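You operate a simulated robot arm through the tools that you are given. There is no shell and no other tool. Be economical: measure what you need, move in short steps, check, and stop when the job is done.

Carry out the task below with a simulated robot arm. There is one attempt and no reset: what you move stays moved.

JOB
Fetch the pink tab from the yellow tray and set it on top of the beige pack on the top of the wrap bench.

It is judged by the outcome, as a careful person would: the job done as asked, and still so three seconds after it is handed in. It fails if anything else is knocked over, pushed out of place, dropped, spilled or broken.

ROBOT AND FRAMES
A 7-joint arm with a two-finger parallel gripper, fixed in place. Base frame: the origin is at the foot of the arm, x ahead of it, y to its left, z up; the work surface is at about z = 800. Lengths are in mm, angles in degrees, forces in N, time in s.
With the tool pointing down near the work surface it reaches from about 300 to 700 mm from the base axis. Its first joint turns from -66.0 to 66.0 degrees. Payload 1.57 kg.
Tool frame: the origin (TCP) lies between the finger pads and is the grasp point; the fingertips stand 30 mm ahead of it; z points along the fingers, y is the line along which they close. The gripper opens to 110 mm. The fingers are 24 mm wide and 12 mm thick; the gripper's body (48 by 112 mm) begins 78 mm behind the TCP.
Orientation is that of the tool frame in the base frame, as a unit quaternion [w, x, y, z]. With the fingers straight down and closing along the base's y, the tool's x points along the base's -x, its y along +y and its z along -z.

CONTROLS
- The arm moves only by the tool nudge_tool. Its argument "deltas" is a list of rows, each an object (a shift or turn left out is 0, a gripper value left out holds the last) with "rotation": the turn, a rotation vector about the tool's x, y, z in units of 6 degrees (1.0 is 6 degrees), a list of three; "slide": the shift along the tool's x, y, z in units of 50 mm (1.0 is 50 mm), a list of three; "claw": the gripper command, from -1 (fully open) to 1 (shut), values between in proportion. In form: [{"rotation": [ax, ay, az], "slide": [dx, dy, dz], "claw": claw}, ...]. A call has 1 to 8 rows; each row shifts and turns the commanded pose from where the row before left it, along the tool's axes as they then stand. A call with a number of a shift or a turn outside -1 to 1 is refused whole. Rows are played at 5 a second. More than 50 mm and 8.6 degrees between two rows, or a gripper value outside its range, and nothing of the call is played. A pose out of reach is approached as far as the arm can. The call stops where the force on the tool passes 40 N (or 10 N more than at its start, if that is more) or the arm is blocked; 0.2 s more then pass. Each finger travels about 108 mm/s and halts on what it meets, pressing with about 39 N; the grip force reading is that of the motor and also rises with nothing between the fingers. The clock runs only during rows and for 0.2 s after the last one: add rows that do not move to give the fingers time. The reply holds the time, the measured pose of the TCP, the force on the tool along the base axes, the opening and the grip force, in the units named above and with some noise, and new pictures: "views" is both (left out), scene, wrist or none.
- Cameras (640 x 400 px; columns grow to the right, rows downward): "scene" is fixed at [161.3, -411.9, 1404.5]; the picture's right is [0.70, -0.72, 0.00], its down [-0.51, -0.50, -0.70] and it looks along [0.50, 0.49, -0.71] (base axes); focal length 324 px, centre (320, 200). "wrist" rides on the gripper at [-36, 0, -80] in the tool frame; the picture's right is [0.00, -1.00, 0.00], its down [0.97, 0.00, -0.24] and it looks along [0.24, 0.00, 0.97] (tool axes); focal length 218 px, centre (320, 200).
- pixel_to_xyz(camera, pixels): for up to 12 pixels [column, row] of the newest picture of that camera ("zoom" is the newest enlarged one), the place [x, y, z] in the base frame of the surface seen there, good to about 3 mm, but the place of the scene camera against the robot may be out by one fixed shift of up to 25 mm in any direction. The clock stands still meanwhile.
- enlarge(camera, box): a new picture of the part [left, top, right, bottom] of that camera's present view, enlarged. The clock stands still meanwhile.
- hand_in(): hands the job in; it is judged then, once.

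Go step by step. Measure first, check grasps and placings, and put right what went wrong. The budget is 60 turns and 120 pictures, counting those below and the enlarged ones. Unless the task says otherwise, let go and move clear before handing in, and close with one line.

The tools are called after "Call:" by a JSON object that holds its "api" and its "payload". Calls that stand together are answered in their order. nudge_tool: Moves the arm, as the interface text tells. Its arguments: {"type":"object","properties":{"deltas":{"type":"array","items":{"type":"object","properties":{"rotation":{"type":"array","items":{"type":"number"}},"slide":{"type":"array","items":{"type":"number"}},"claw":{"type":"number"}}}},"views":{"type":"string","enum":["both","scene","wrist","none"]}},"required":["deltas"]} The other tools are called the same way: pixel_to_xyz (camera, pixels) gives the place of the surface under pixels of a picture; enlarge (camera, box) takes an enlarged picture of a part of a camera's view; hand_in () hands the job in.

At the start:

```text
time: 0.0
tcp_pos: [451.1, -193.7, 1117.9]
tcp_rot: [0.001, 0.0, 1.0, 0.0]
wrist_force: [0.1, -0.6, 0.6]
finger_gap: 109.9
finger_force: 0.0
```

scene: 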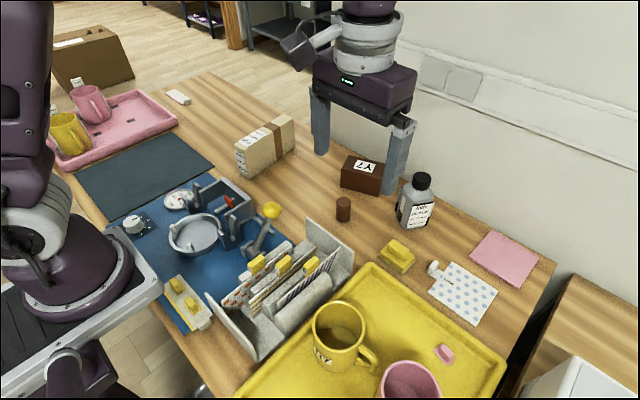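
wrist: 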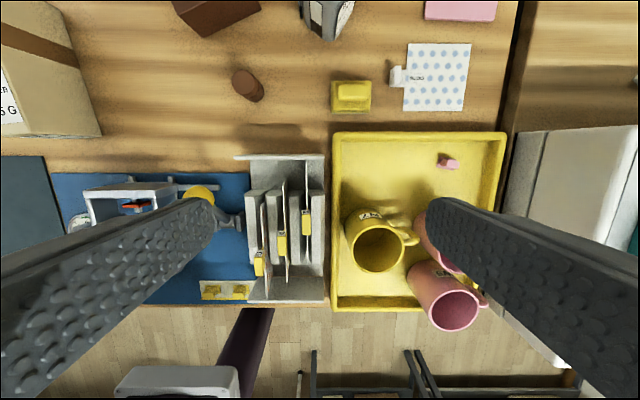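

The pink tab shows at scene (444,352) and wrist (448,162), and the beige pack at scene (265,146) and wrist (40,80). I'll measure both and take enlarged pictures.

Call:
{"api": "pixel_to_xyz", "payload": {"camera": "wrist", "pixels": [[448, 162], [441, 160], [456, 163], [448, 175], [470, 160], [420, 150], [40, 50], [60, 100], [20, 20], [70, 60], [90, 130], [380, 225]]}}

Call:
{"api": "pixel_to_xyz", "payload": {"camera": "scene", "pixels": [[444, 352], [440, 348], [448, 357], [265, 135], [240, 149], [285, 120], [258, 150], [448, 370], [340, 310], [350, 170], [395, 250], [293, 130]]}}

Call:
{"api": "enlarge", "payload": {"camera": "wrist", "box": [400, 130, 500, 192]}}

Call:
{"api": "enlarge", "payload": {"camera": "scene", "box": [210, 90, 370, 190]}}

```text
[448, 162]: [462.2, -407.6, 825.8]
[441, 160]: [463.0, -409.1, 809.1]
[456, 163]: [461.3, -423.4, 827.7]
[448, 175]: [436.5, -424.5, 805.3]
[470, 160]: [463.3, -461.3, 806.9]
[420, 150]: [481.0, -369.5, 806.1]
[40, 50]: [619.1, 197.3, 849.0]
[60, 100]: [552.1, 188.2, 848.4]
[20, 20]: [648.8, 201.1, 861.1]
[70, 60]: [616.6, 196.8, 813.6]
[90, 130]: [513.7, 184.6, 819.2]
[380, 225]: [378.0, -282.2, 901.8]
```

```text
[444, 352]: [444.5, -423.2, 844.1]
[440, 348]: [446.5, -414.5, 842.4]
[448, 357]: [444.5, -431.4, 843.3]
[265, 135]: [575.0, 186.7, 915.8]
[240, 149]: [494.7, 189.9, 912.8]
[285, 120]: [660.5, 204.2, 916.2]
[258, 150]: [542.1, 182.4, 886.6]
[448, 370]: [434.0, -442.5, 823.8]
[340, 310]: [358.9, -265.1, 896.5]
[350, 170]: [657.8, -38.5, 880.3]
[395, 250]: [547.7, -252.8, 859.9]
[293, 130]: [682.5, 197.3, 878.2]
```

```text
6.40 times, centred on (450, 161) of wrist
```

zoom: 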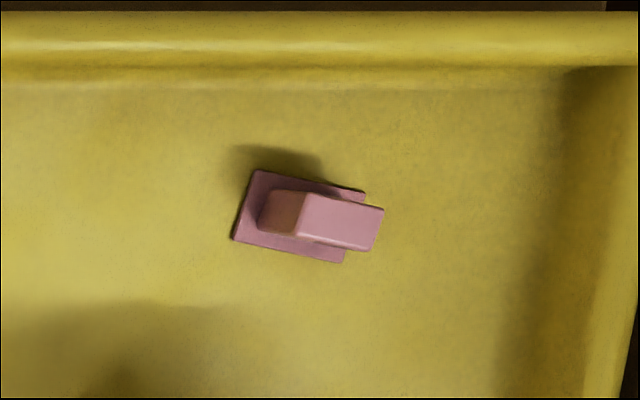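

```text
4.00 times, centred on (290, 140) of scene
```

zoom: 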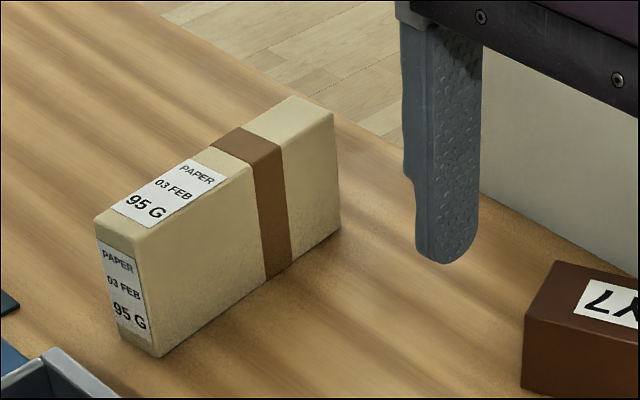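

The tab is at about (462, -414), with its top near z 826. It has a base plate of about 30 x 18 mm and a raised knob. The pack stands on edge, and the scene camera reads about (-18, -8, +18) off the wrist camera. I'll move above the tab for a closer look.

Call:
{"api": "nudge_tool", "payload": {"deltas": [{"slide": [0, -0.88, 0.2]}, {"slide": [0, -0.88, 0.4]}, {"slide": [0, -0.88, 0.4]}, {"slide": [0, -0.88, 0.4]}, {"slide": [0, -0.88, 0.4]}, {"slide": [-0.2, 0, 0.2]}, {}]}}

```text
time: 1.6
tcp_pos: [460.9, -414.2, 1019.4]
tcp_rot: [0.0, 0.0, 1.0, 0.0]
wrist_force: [-1.3, 0.5, -0.5]
finger_gap: 110.0
finger_force: 0.1
```

scene: 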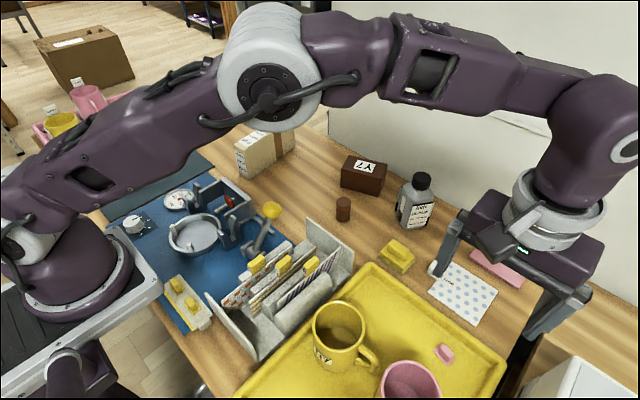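
wrist: 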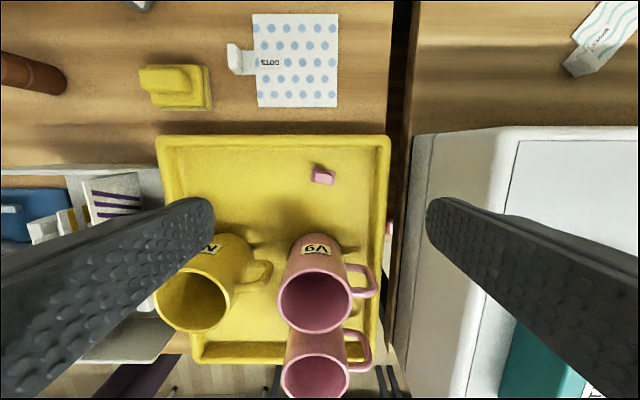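

Call:
{"api": "pixel_to_xyz", "payload": {"camera": "wrist", "pixels": [[323, 174], [315, 172], [332, 178], [324, 181], [322, 168], [322, 137], [322, 148], [385, 180], [318, 240], [318, 268], [240, 245], [322, 190]]}}

Call:
{"api": "enlarge", "payload": {"camera": "wrist", "box": [292, 155, 356, 195]}}

```text
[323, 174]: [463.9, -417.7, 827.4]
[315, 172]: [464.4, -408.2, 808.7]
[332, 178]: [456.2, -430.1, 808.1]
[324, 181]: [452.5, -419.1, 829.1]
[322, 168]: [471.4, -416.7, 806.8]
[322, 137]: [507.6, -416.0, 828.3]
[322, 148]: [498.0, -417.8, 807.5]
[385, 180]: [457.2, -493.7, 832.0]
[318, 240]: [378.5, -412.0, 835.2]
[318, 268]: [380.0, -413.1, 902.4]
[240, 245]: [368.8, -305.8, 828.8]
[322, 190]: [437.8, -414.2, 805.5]
```

```text
10.00 times, centred on (324, 175) of wrist
```

zoom: 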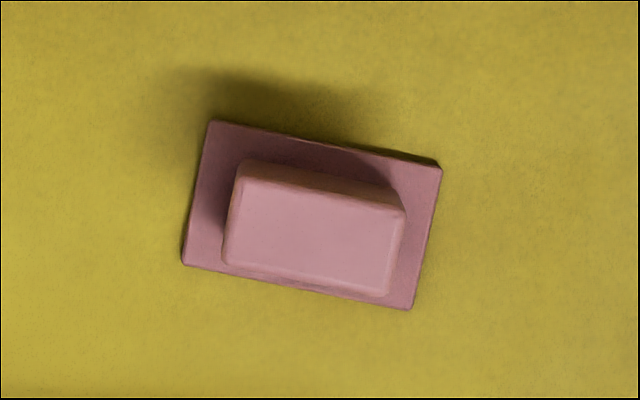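

The tab's plate is about 31 x 20 mm, centred near (458.5, -418). It is turned about 10° and is clear of the mugs (x < 385) and the tray walls. I'll align with it, narrow the gripper and descend partway.

Call:
{"api": "nudge_tool", "payload": {"deltas": [{"slide": [0.05, -0.076, 0.3], "claw": 0.09}, {"rotation": [0, 0, 0.87], "slide": [0, 0, 0.5]}, {"rotation": [0, 0, 0.87], "slide": [0, 0, 0.6]}, {"slide": [0, 0, 0.8]}, {"slide": [0, 0, 0.5]}, {}]}}

```text
time: 3.0
tcp_pos: [459.4, -418.4, 883.5]
tcp_rot: [0.0, 0.09, 0.996, 0.0]
wrist_force: [-1.4, 0.1, -0.2]
finger_gap: 50.0
finger_force: 0.0
```

scene: 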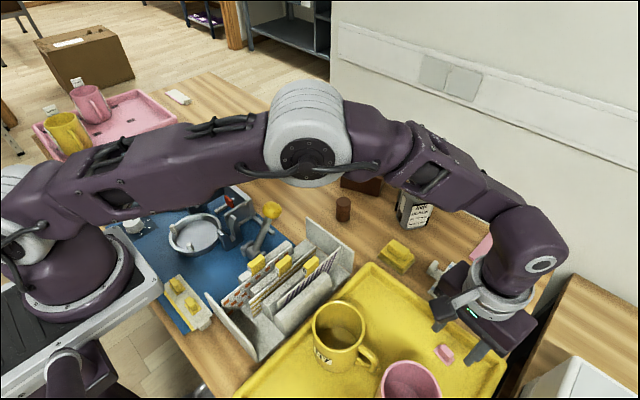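
wrist: 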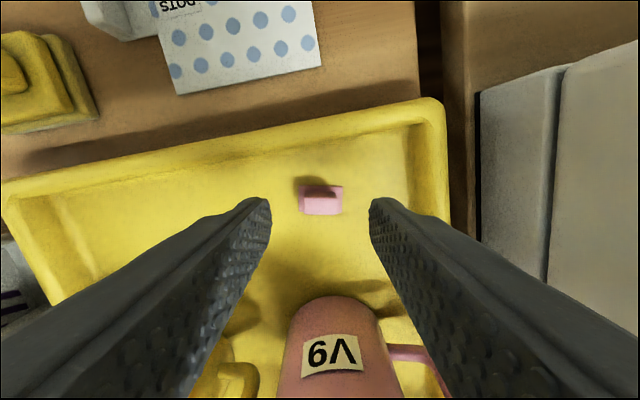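

The tab is aligned and centred between the fingers at (320,198). I'll check its fore-aft position and plate height.

Call:
{"api": "pixel_to_xyz", "payload": {"camera": "wrist", "pixels": [[320, 206], [320, 200], [320, 195], [320, 212], [302, 195], [302, 208], [340, 205], [320, 187], [320, 222]]}}

Call:
{"api": "enlarge", "payload": {"camera": "wrist", "box": [272, 170, 368, 230]}}

```text
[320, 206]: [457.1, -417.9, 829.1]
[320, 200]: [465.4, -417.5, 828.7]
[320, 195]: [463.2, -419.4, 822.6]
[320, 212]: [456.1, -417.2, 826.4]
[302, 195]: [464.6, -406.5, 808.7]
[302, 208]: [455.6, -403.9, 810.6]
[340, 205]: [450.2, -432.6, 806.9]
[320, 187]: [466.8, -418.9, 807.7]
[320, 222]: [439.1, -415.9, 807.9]
```

```text
6.67 times, centred on (320, 200) of wrist
```

zoom: 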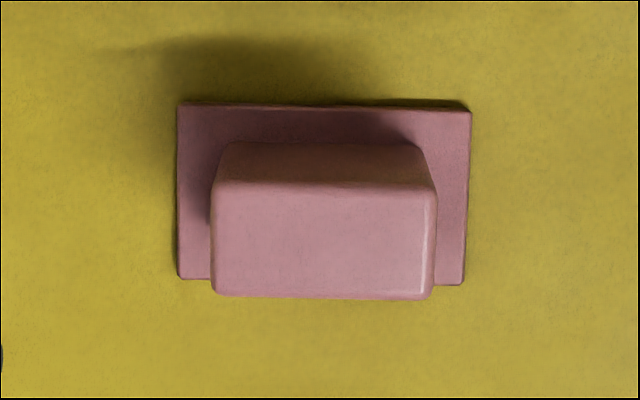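

The knob is centred near (460, -418) and spans about z 811–829. I'll descend so the fingertips reach about z 815, then close.

Call:
{"api": "nudge_tool", "payload": {"deltas": [{"slide": [0, 0, 0.4], "claw": 0.09}, {"slide": [0, 0, 0.37]}, {}, {"claw": 1}, {"claw": 1}, {"claw": 1}], "views": "wrist"}}

```text
time: 4.4
tcp_pos: [457.9, -417.7, 844.9]
tcp_rot: [0.0, 0.091, 0.996, -0.001]
wrist_force: [-0.6, -0.3, -1.0]
finger_gap: 18.6
finger_force: 33.3
```

wrist: 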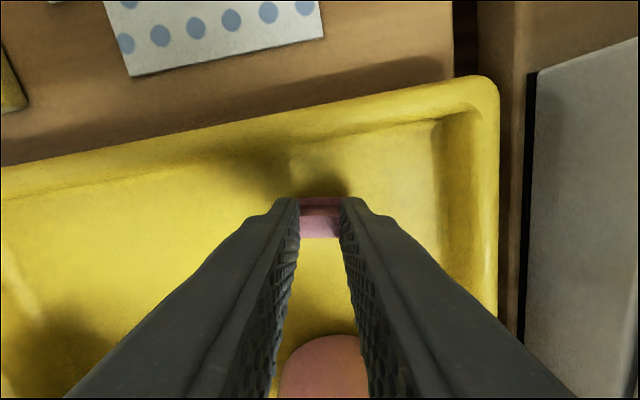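

The fingers hold the knob at 18.6 mm. I'll lift straight up, undo the rotation and check.

Call:
{"api": "nudge_tool", "payload": {"deltas": [{"slide": [0, 0, -0.3], "claw": 1}, {"slide": [0, 0, -0.7]}, {"slide": [0, 0, -0.9]}, {"slide": [0, 0, -0.9]}, {"slide": [0, 0, -0.9]}, {"rotation": [0, 0, -0.87]}, {"rotation": [0, 0, -0.87]}, {}], "views": "wrist"}}

```text
time: 6.2
tcp_pos: [457.8, -417.5, 1029.9]
tcp_rot: [0.0, -0.001, 1.0, 0.0]
wrist_force: [0.2, -0.3, -1.6]
finger_gap: 18.6
finger_force: 32.5
```

wrist: 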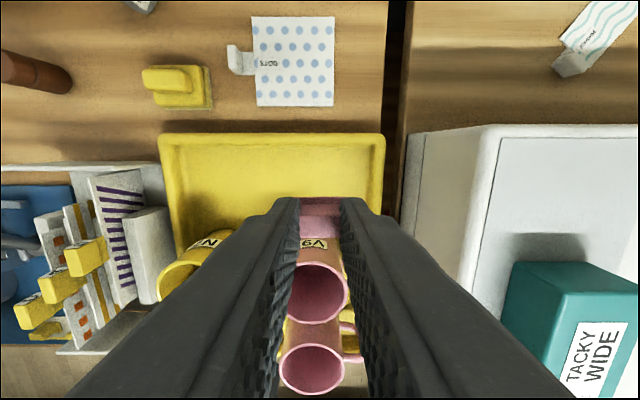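

The tab is held. I'll carry it high toward the pack.

Call:
{"api": "nudge_tool", "payload": {"deltas": [{"slide": [0, 0.5, -0.2]}, {"slide": [-0.1, 0.9, 0]}, {"slide": [-0.2, 0.92, 0]}, {"slide": [-0.2, 0.92, 0]}, {"slide": [-0.2, 0.92, 0]}, {"slide": [-0.2, 0.92, 0]}, {"slide": [-0.2, 0.92, 0]}, {"slide": [-0.2, 0.92, 0]}], "views": "none"}}

Call:
{"api": "nudge_tool", "payload": {"deltas": [{"slide": [-0.2, 0.92, 0]}, {"slide": [-0.2, 0.92, 0]}, {"slide": [-0.2, 0.92, 0]}, {"slide": [0, 0.92, 0]}, {"slide": [0, 0.5, 0]}, {}, {}]}}

```text
time: 8.0
tcp_pos: [521.7, -70.6, 1037.4]
tcp_rot: [0.0, 0.0, 1.0, 0.0]
wrist_force: [-1.0, 0.1, -0.2]
finger_gap: 18.6
finger_force: 33.0
```

```text
time: 9.6
tcp_pos: [553.8, 135.9, 1040.2]
tcp_rot: [0.0, 0.0, 1.0, -0.001]
wrist_force: [0.2, -0.2, -0.1]
finger_gap: 18.8
finger_force: 33.4
```

scene: 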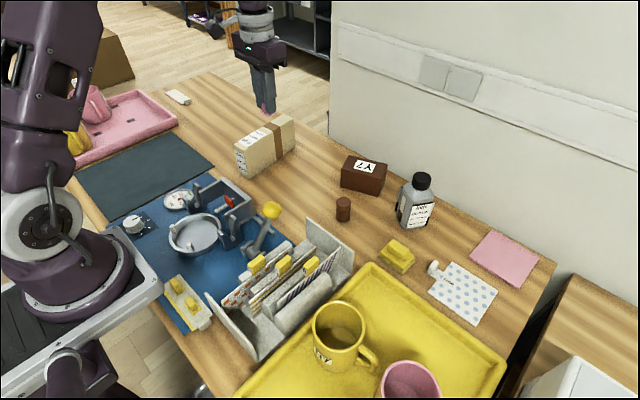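
wrist: 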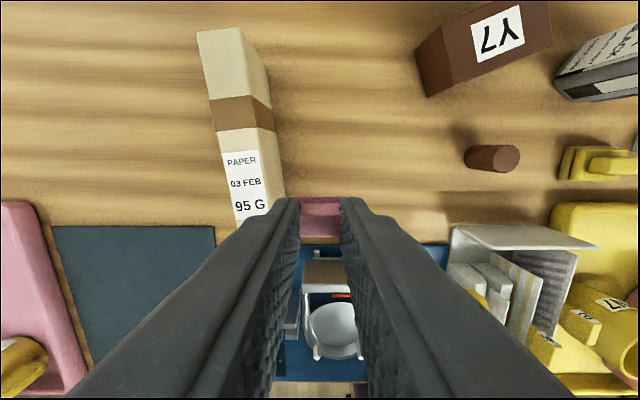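

Still held. The pack top is in the wrist view from (197,32) to (268,212), so I'll measure its edges.

Call:
{"api": "pixel_to_xyz", "payload": {"camera": "wrist", "pixels": [[222, 170], [258, 170], [240, 170], [213, 110], [250, 110], [230, 112], [232, 205], [265, 200], [200, 38], [238, 35], [220, 60], [320, 210]]}}

Call:
{"api": "enlarge", "payload": {"camera": "wrist", "box": [170, 20, 362, 240]}}

```text
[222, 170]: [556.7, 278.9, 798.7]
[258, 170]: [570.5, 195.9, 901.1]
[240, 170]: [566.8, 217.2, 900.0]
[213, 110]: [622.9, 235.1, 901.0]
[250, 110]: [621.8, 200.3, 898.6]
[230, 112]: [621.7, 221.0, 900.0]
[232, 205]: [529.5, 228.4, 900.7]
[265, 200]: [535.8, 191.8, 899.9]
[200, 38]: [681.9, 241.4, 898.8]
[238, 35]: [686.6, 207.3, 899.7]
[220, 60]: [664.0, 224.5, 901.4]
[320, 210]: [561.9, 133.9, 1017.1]
```

```text
1.82 times, centred on (266, 130) of wrist
```

zoom: 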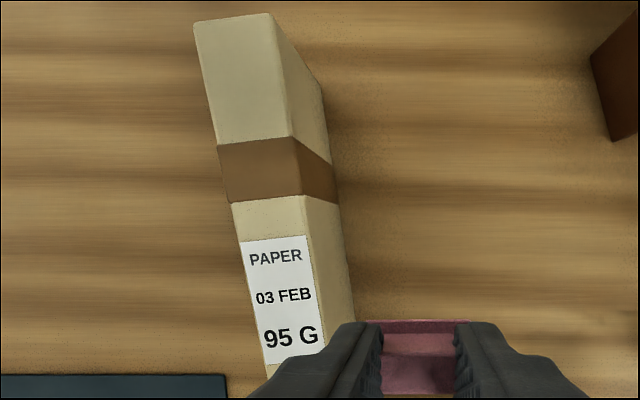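

The pack top is at z ≈ 900 and about 38 mm wide, centred near (600, 216) and skewed about 5°. I'll move above it and turn about 85° so the tab's long side lies along the pack.

Call:
{"api": "nudge_tool", "payload": {"deltas": [{"slide": [-0.46, 0.8, 0]}, {"slide": [-0.46, 0.8, 0]}, {"rotation": [0, 0, 1]}, {"rotation": [0, 0, 1]}, {"rotation": [0, 0, 1]}, {"rotation": [0, 0, 1]}, {"rotation": [0, 0, 1]}, {"rotation": [0, 0, 1]}], "views": "none"}}

Call:
{"api": "nudge_tool", "payload": {"deltas": [{"rotation": [0, 0, 1]}, {"rotation": [0, 0, 1]}, {"rotation": [0, 0, 1]}, {"rotation": [0, 0, 1]}, {"rotation": [0, 0, 1]}, {"rotation": [0, 0, 1]}, {"rotation": [0, 0, 1]}, {"rotation": [0, 0, 1]}], "views": "none"}}

Call:
{"api": "nudge_tool", "payload": {"deltas": [{"rotation": [0, 0, 0.13]}, {}, {}]}}

```text
time: 11.4
tcp_pos: [599.8, 217.6, 1038.9]
tcp_rot: [0.0, 0.309, 0.951, -0.001]
wrist_force: [-0.1, -0.3, -1.0]
finger_gap: 18.7
finger_force: 33.2
```

```text
time: 13.2
tcp_pos: [599.0, 215.7, 1038.6]
tcp_rot: [0.001, 0.67, 0.742, 0.0]
wrist_force: [-0.1, 0.6, 0.1]
finger_gap: 18.4
finger_force: 33.4
```

```text
time: 14.0
tcp_pos: [600.5, 218.6, 1038.6]
tcp_rot: [0.0, 0.674, 0.739, 0.001]
wrist_force: [-1.2, -0.2, 0.1]
finger_gap: 18.7
finger_force: 33.2
```

scene: 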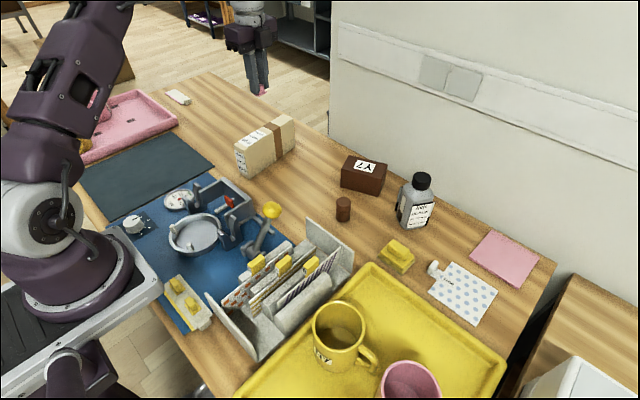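
wrist: 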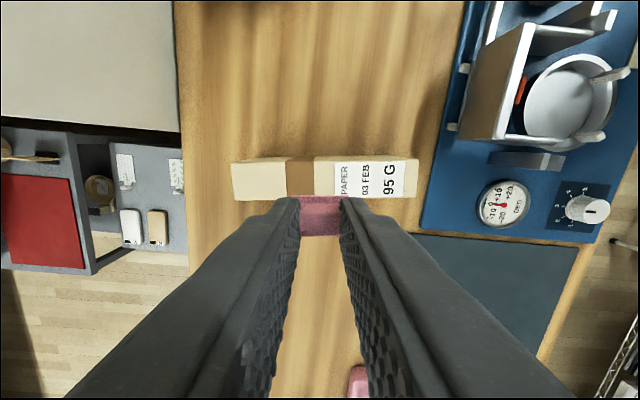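

The pack is well aligned, its top spanning rows 162–197 in the wrist view. I'll verify its edges near the tab and the tab's own position.

Call:
{"api": "pixel_to_xyz", "payload": {"camera": "wrist", "pixels": [[300, 163], [300, 167], [300, 195], [300, 192], [325, 164], [325, 192], [237, 180], [416, 180], [312, 200], [320, 206], [320, 225], [320, 233]]}}

Call:
{"api": "enlarge", "payload": {"camera": "wrist", "box": [240, 145, 400, 245]}}

```text
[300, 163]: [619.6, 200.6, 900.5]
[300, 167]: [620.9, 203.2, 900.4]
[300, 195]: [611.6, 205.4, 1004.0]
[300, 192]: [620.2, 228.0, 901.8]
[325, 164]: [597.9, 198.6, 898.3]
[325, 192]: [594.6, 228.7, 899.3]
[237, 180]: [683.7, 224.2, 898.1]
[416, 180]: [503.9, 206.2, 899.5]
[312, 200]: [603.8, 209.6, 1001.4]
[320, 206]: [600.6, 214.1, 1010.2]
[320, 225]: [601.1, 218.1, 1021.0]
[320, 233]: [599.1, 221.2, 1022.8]
```

```text
4.00 times, centred on (320, 195) of wrist
```

zoom: 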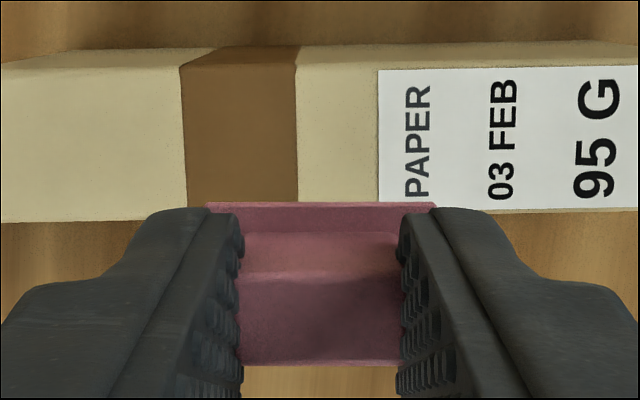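

The pack's centreline near x = 600 is y ≈ 216, and the tab is about 2 mm beyond that. Its bottom is about 38 mm below the TCP. I'll descend to just above the top.

Call:
{"api": "nudge_tool", "payload": {"deltas": [{"slide": [0.04, 0, 0.5]}, {"slide": [0, 0, 0.6]}, {"slide": [0, 0, 0.5]}, {"slide": [0, 0, 0.24]}, {}, {}]}}

```text
time: 15.4
tcp_pos: [599.7, 218.4, 947.4]
tcp_rot: [-0.001, 0.674, 0.738, 0.0]
wrist_force: [-0.1, 0.0, -0.2]
finger_gap: 19.0
finger_force: 32.9
```

scene: 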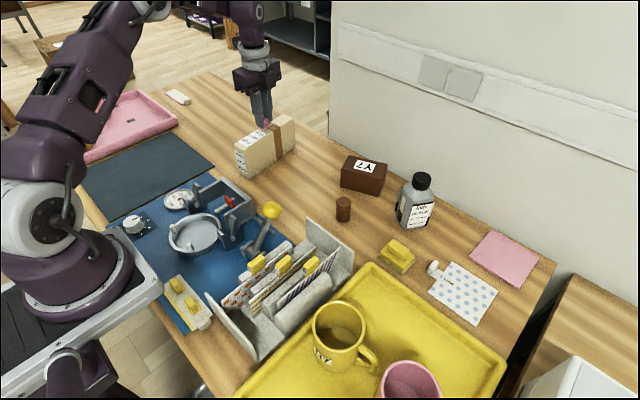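
wrist: 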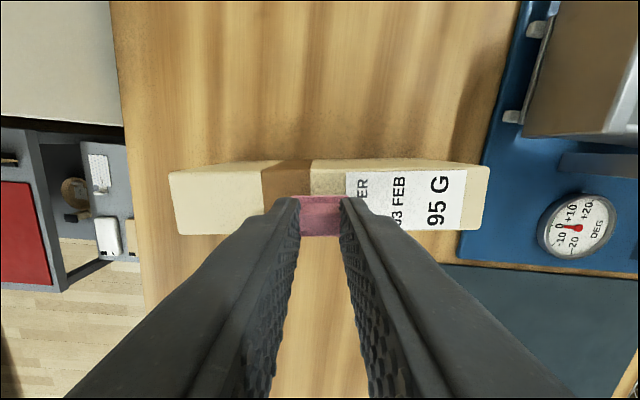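

Call:
{"api": "pixel_to_xyz", "payload": {"camera": "wrist", "pixels": [[325, 172], [325, 176], [325, 190], [318, 196], [318, 200], [250, 175], [250, 233], [250, 229], [395, 175], [405, 228], [320, 230]]}}

Call:
{"api": "enlarge", "payload": {"camera": "wrist", "box": [240, 145, 400, 245]}}

Call:
{"api": "enlarge", "payload": {"camera": "scene", "box": [220, 80, 316, 180]}}

```text
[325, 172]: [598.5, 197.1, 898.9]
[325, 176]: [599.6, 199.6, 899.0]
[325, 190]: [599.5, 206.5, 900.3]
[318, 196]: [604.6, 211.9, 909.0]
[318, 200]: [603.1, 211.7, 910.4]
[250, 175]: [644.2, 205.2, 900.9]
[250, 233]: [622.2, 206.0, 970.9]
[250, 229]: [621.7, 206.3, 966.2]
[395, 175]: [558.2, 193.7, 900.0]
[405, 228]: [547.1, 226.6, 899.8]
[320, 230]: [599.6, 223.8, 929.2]
```

```text
4.00 times, centred on (320, 195) of wrist
```

zoom: 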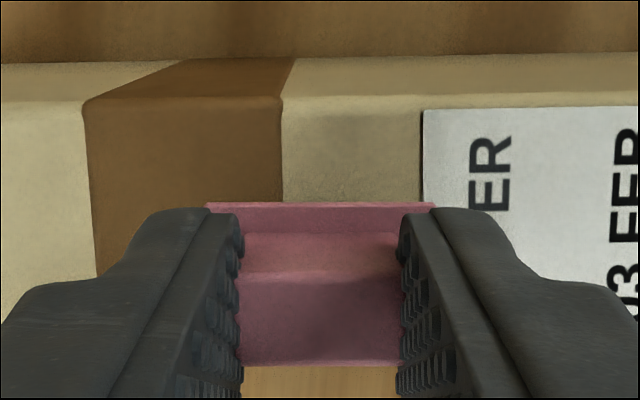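

```text
4.00 times, centred on (268, 130) of scene
```

zoom: 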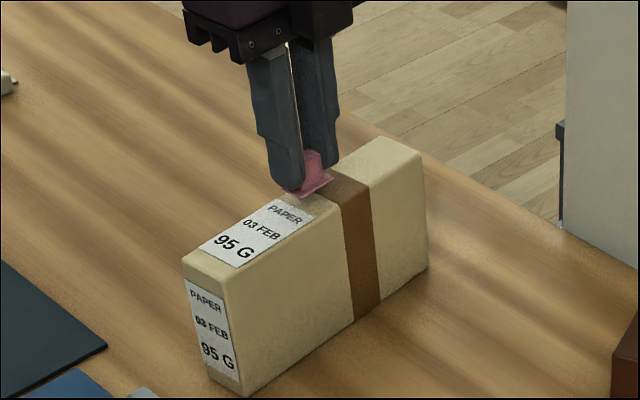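

The plate's near edge is at y ≈ 211 and the pack runs about 197–235, so I'll shift 3.5 mm toward -y and lower gently with force checks.

Call:
{"api": "nudge_tool", "payload": {"deltas": [{"slide": [0.07, 0, 0]}, {"slide": [0, 0, 0.06]}, {"slide": [0, 0, 0.06]}, {}, {}], "views": "wrist"}}

Call:
{"api": "enlarge", "payload": {"camera": "scene", "box": [240, 100, 304, 140]}}

Call:
{"api": "pixel_to_xyz", "payload": {"camera": "wrist", "pixels": [[318, 196], [318, 198], [318, 201], [318, 190], [318, 193]]}}

```text
time: 16.6
tcp_pos: [598.6, 224.6, 940.8]
tcp_rot: [0.001, 0.673, 0.739, 0.0]
wrist_force: [0.9, 0.3, 0.2]
finger_gap: 18.6
finger_force: 32.8
```

wrist: 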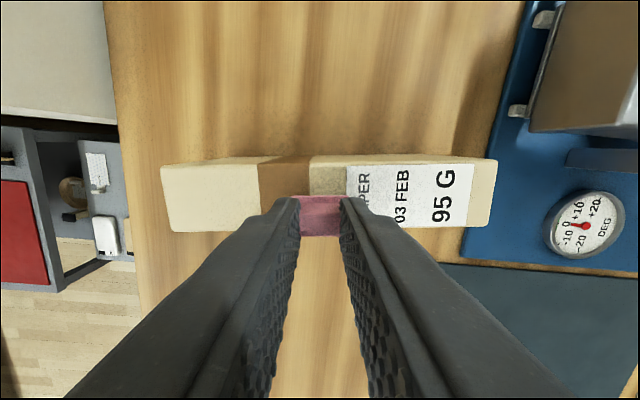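

```text
10.00 times, centred on (272, 120) of scene
```

zoom: 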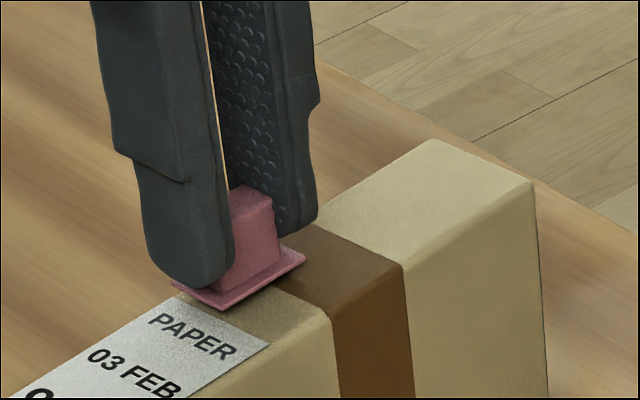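

```text
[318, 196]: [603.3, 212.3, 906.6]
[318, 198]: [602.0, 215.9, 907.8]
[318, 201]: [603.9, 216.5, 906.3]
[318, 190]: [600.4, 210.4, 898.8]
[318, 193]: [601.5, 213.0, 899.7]
```

The shift went the wrong way: tool +x is base +y here, so the TCP is now at y ≈ 223. It isn't touching yet (force ≈ 0). I'll move back 7 mm toward -y and recheck.

Call:
{"api": "nudge_tool", "payload": {"deltas": [{"slide": [-0.07, 0, 0]}, {"slide": [-0.07, 0, 0]}, {}, {}], "views": "wrist"}}

Call:
{"api": "enlarge", "payload": {"camera": "scene", "box": [240, 100, 304, 140]}}

Call:
{"api": "pixel_to_xyz", "payload": {"camera": "wrist", "pixels": [[318, 196], [318, 198], [318, 201], [318, 174], [318, 178], [318, 193]]}}

```text
time: 17.6
tcp_pos: [599.6, 215.8, 941.5]
tcp_rot: [0.0, 0.675, 0.738, 0.0]
wrist_force: [0.3, -0.6, -0.4]
finger_gap: 18.5
finger_force: 33.3
```

wrist: 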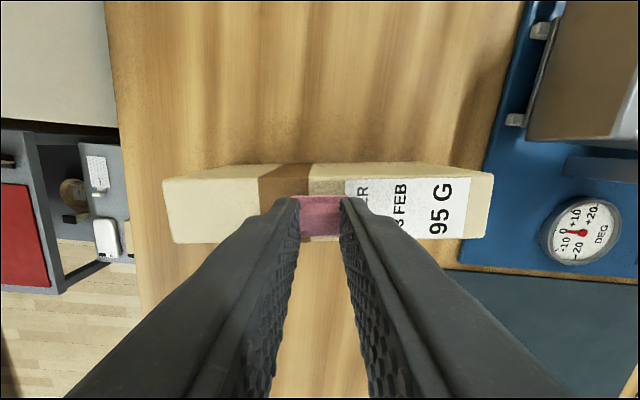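

```text
10.00 times, centred on (272, 120) of scene
```

zoom: 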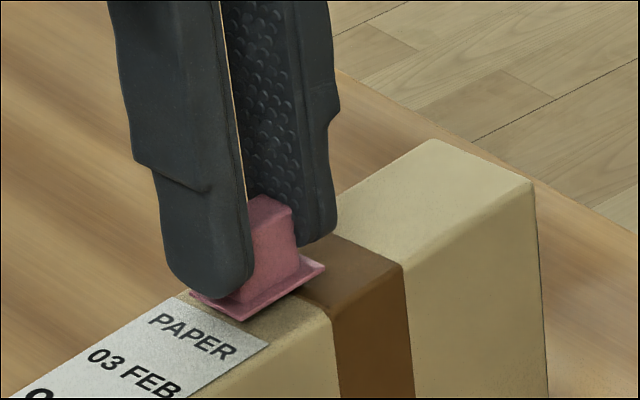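

```text
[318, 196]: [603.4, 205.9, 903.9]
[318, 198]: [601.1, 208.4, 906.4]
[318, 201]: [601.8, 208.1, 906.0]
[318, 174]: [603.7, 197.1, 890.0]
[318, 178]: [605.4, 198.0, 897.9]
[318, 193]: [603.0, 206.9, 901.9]
```

The tab's plate now spans y ≈ 207–227, centred on the pack, and sits about 3 mm above it. I'll lower in roughly 1 mm steps.

Call:
{"api": "nudge_tool", "payload": {"deltas": [{"slide": [0, 0, 0.02]}, {"slide": [0, 0, 0.02]}, {}, {}], "views": "none"}}

Call:
{"api": "nudge_tool", "payload": {"deltas": [{"slide": [0, 0, 0.02]}, {}, {}], "views": "none"}}

Call:
{"api": "enlarge", "payload": {"camera": "scene", "box": [240, 100, 304, 140]}}

```text
time: 18.6
tcp_pos: [601.1, 214.8, 938.7]
tcp_rot: [-0.002, 0.674, 0.738, 0.0]
wrist_force: [-0.5, 0.5, -0.2]
finger_gap: 18.6
finger_force: 33.5
```

```text
time: 19.4
tcp_pos: [600.0, 215.7, 937.2]
tcp_rot: [0.001, 0.674, 0.739, 0.0]
wrist_force: [-0.2, -0.6, 0.3]
finger_gap: 18.5
finger_force: 33.0
```

```text
10.00 times, centred on (272, 120) of scene
```

zoom: 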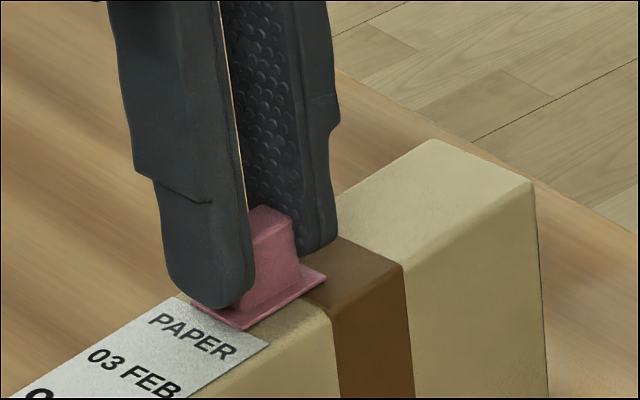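

There's no contact force yet, though the gap is nearly closed. I'll take two more small steps.

Call:
{"api": "nudge_tool", "payload": {"deltas": [{"slide": [0, 0, 0.015]}, {}, {}], "views": "none"}}

Call:
{"api": "nudge_tool", "payload": {"deltas": [{"slide": [0, 0, 0.015]}, {}, {}], "views": "none"}}

Call:
{"api": "enlarge", "payload": {"camera": "scene", "box": [240, 100, 304, 140]}}

```text
time: 20.2
tcp_pos: [599.8, 215.8, 936.9]
tcp_rot: [0.001, 0.675, 0.738, 0.0]
wrist_force: [-0.4, 0.3, 1.8]
finger_gap: 18.6
finger_force: 32.8
```

```text
time: 21.0
tcp_pos: [599.7, 215.7, 937.4]
tcp_rot: [0.001, 0.675, 0.738, 0.001]
wrist_force: [-0.3, 0.7, 7.1]
finger_gap: 18.9
finger_force: 32.8
```

```text
10.00 times, centred on (272, 120) of scene
```

zoom: 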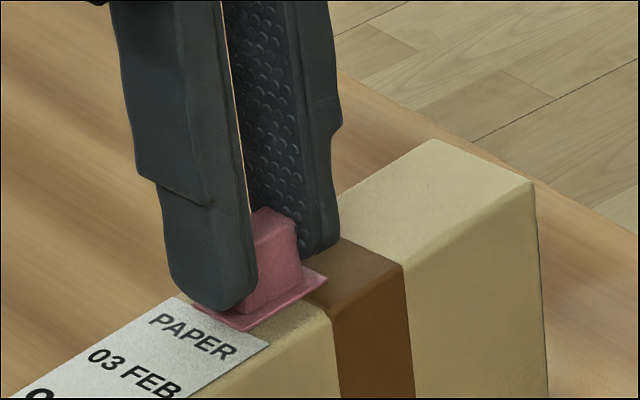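

Contact is made at 7 N. I'll ease off slightly, open the fingers gradually and rise straight up.

Call:
{"api": "nudge_tool", "payload": {"deltas": [{"slide": [0, 0, -0.012]}, {"claw": 0.6}, {"claw": 0.4}, {"claw": 0.2}, {}, {"slide": [0, 0, -0.3]}, {"slide": [0, 0, -0.8]}, {"slide": [0, 0, -0.8]}]}}

Call:
{"api": "enlarge", "payload": {"camera": "scene", "box": [220, 90, 316, 180]}}

```text
time: 22.8
tcp_pos: [599.3, 214.0, 1030.3]
tcp_rot: [0.0, 0.675, 0.738, 0.0]
wrist_force: [-0.7, 0.3, -1.0]
finger_gap: 44.0
finger_force: 0.1
```

scene: 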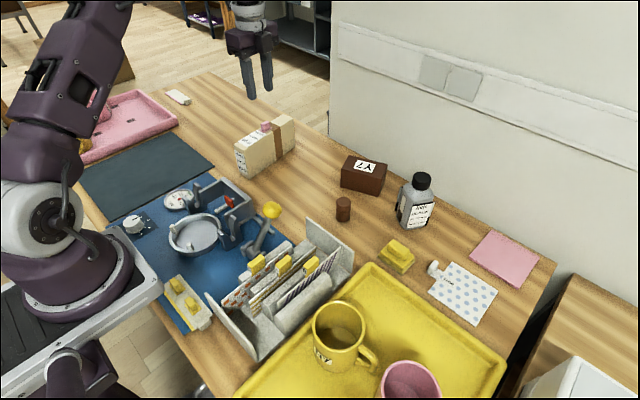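
wrist: 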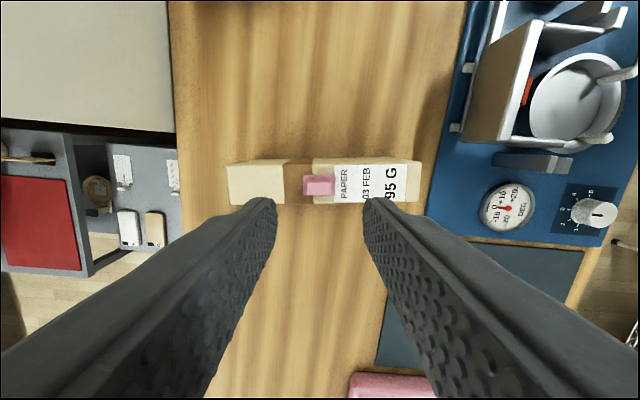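

```text
4.44 times, centred on (268, 135) of scene
```

zoom: 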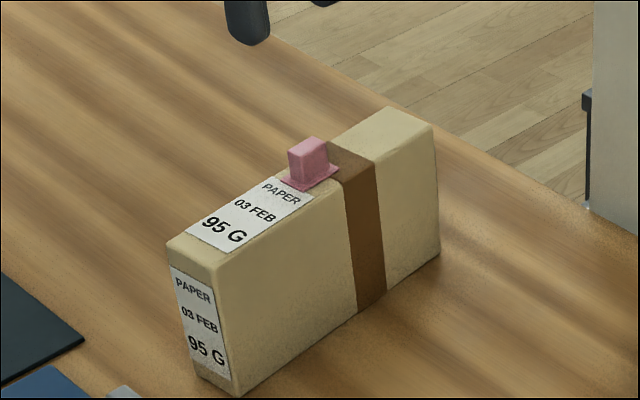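

The tab rests flat on the pack, centred at wrist (320,185). The pack hasn't moved, and the gripper is clear, so I'm handing in.

Call:
{"api": "hand_in", "payload": {}}

```text
The job is handed in.
```

The pink tab is sitting flat on top of the beige pack, the gripper is clear, and the final pictures show nothing else knocked over or moved.
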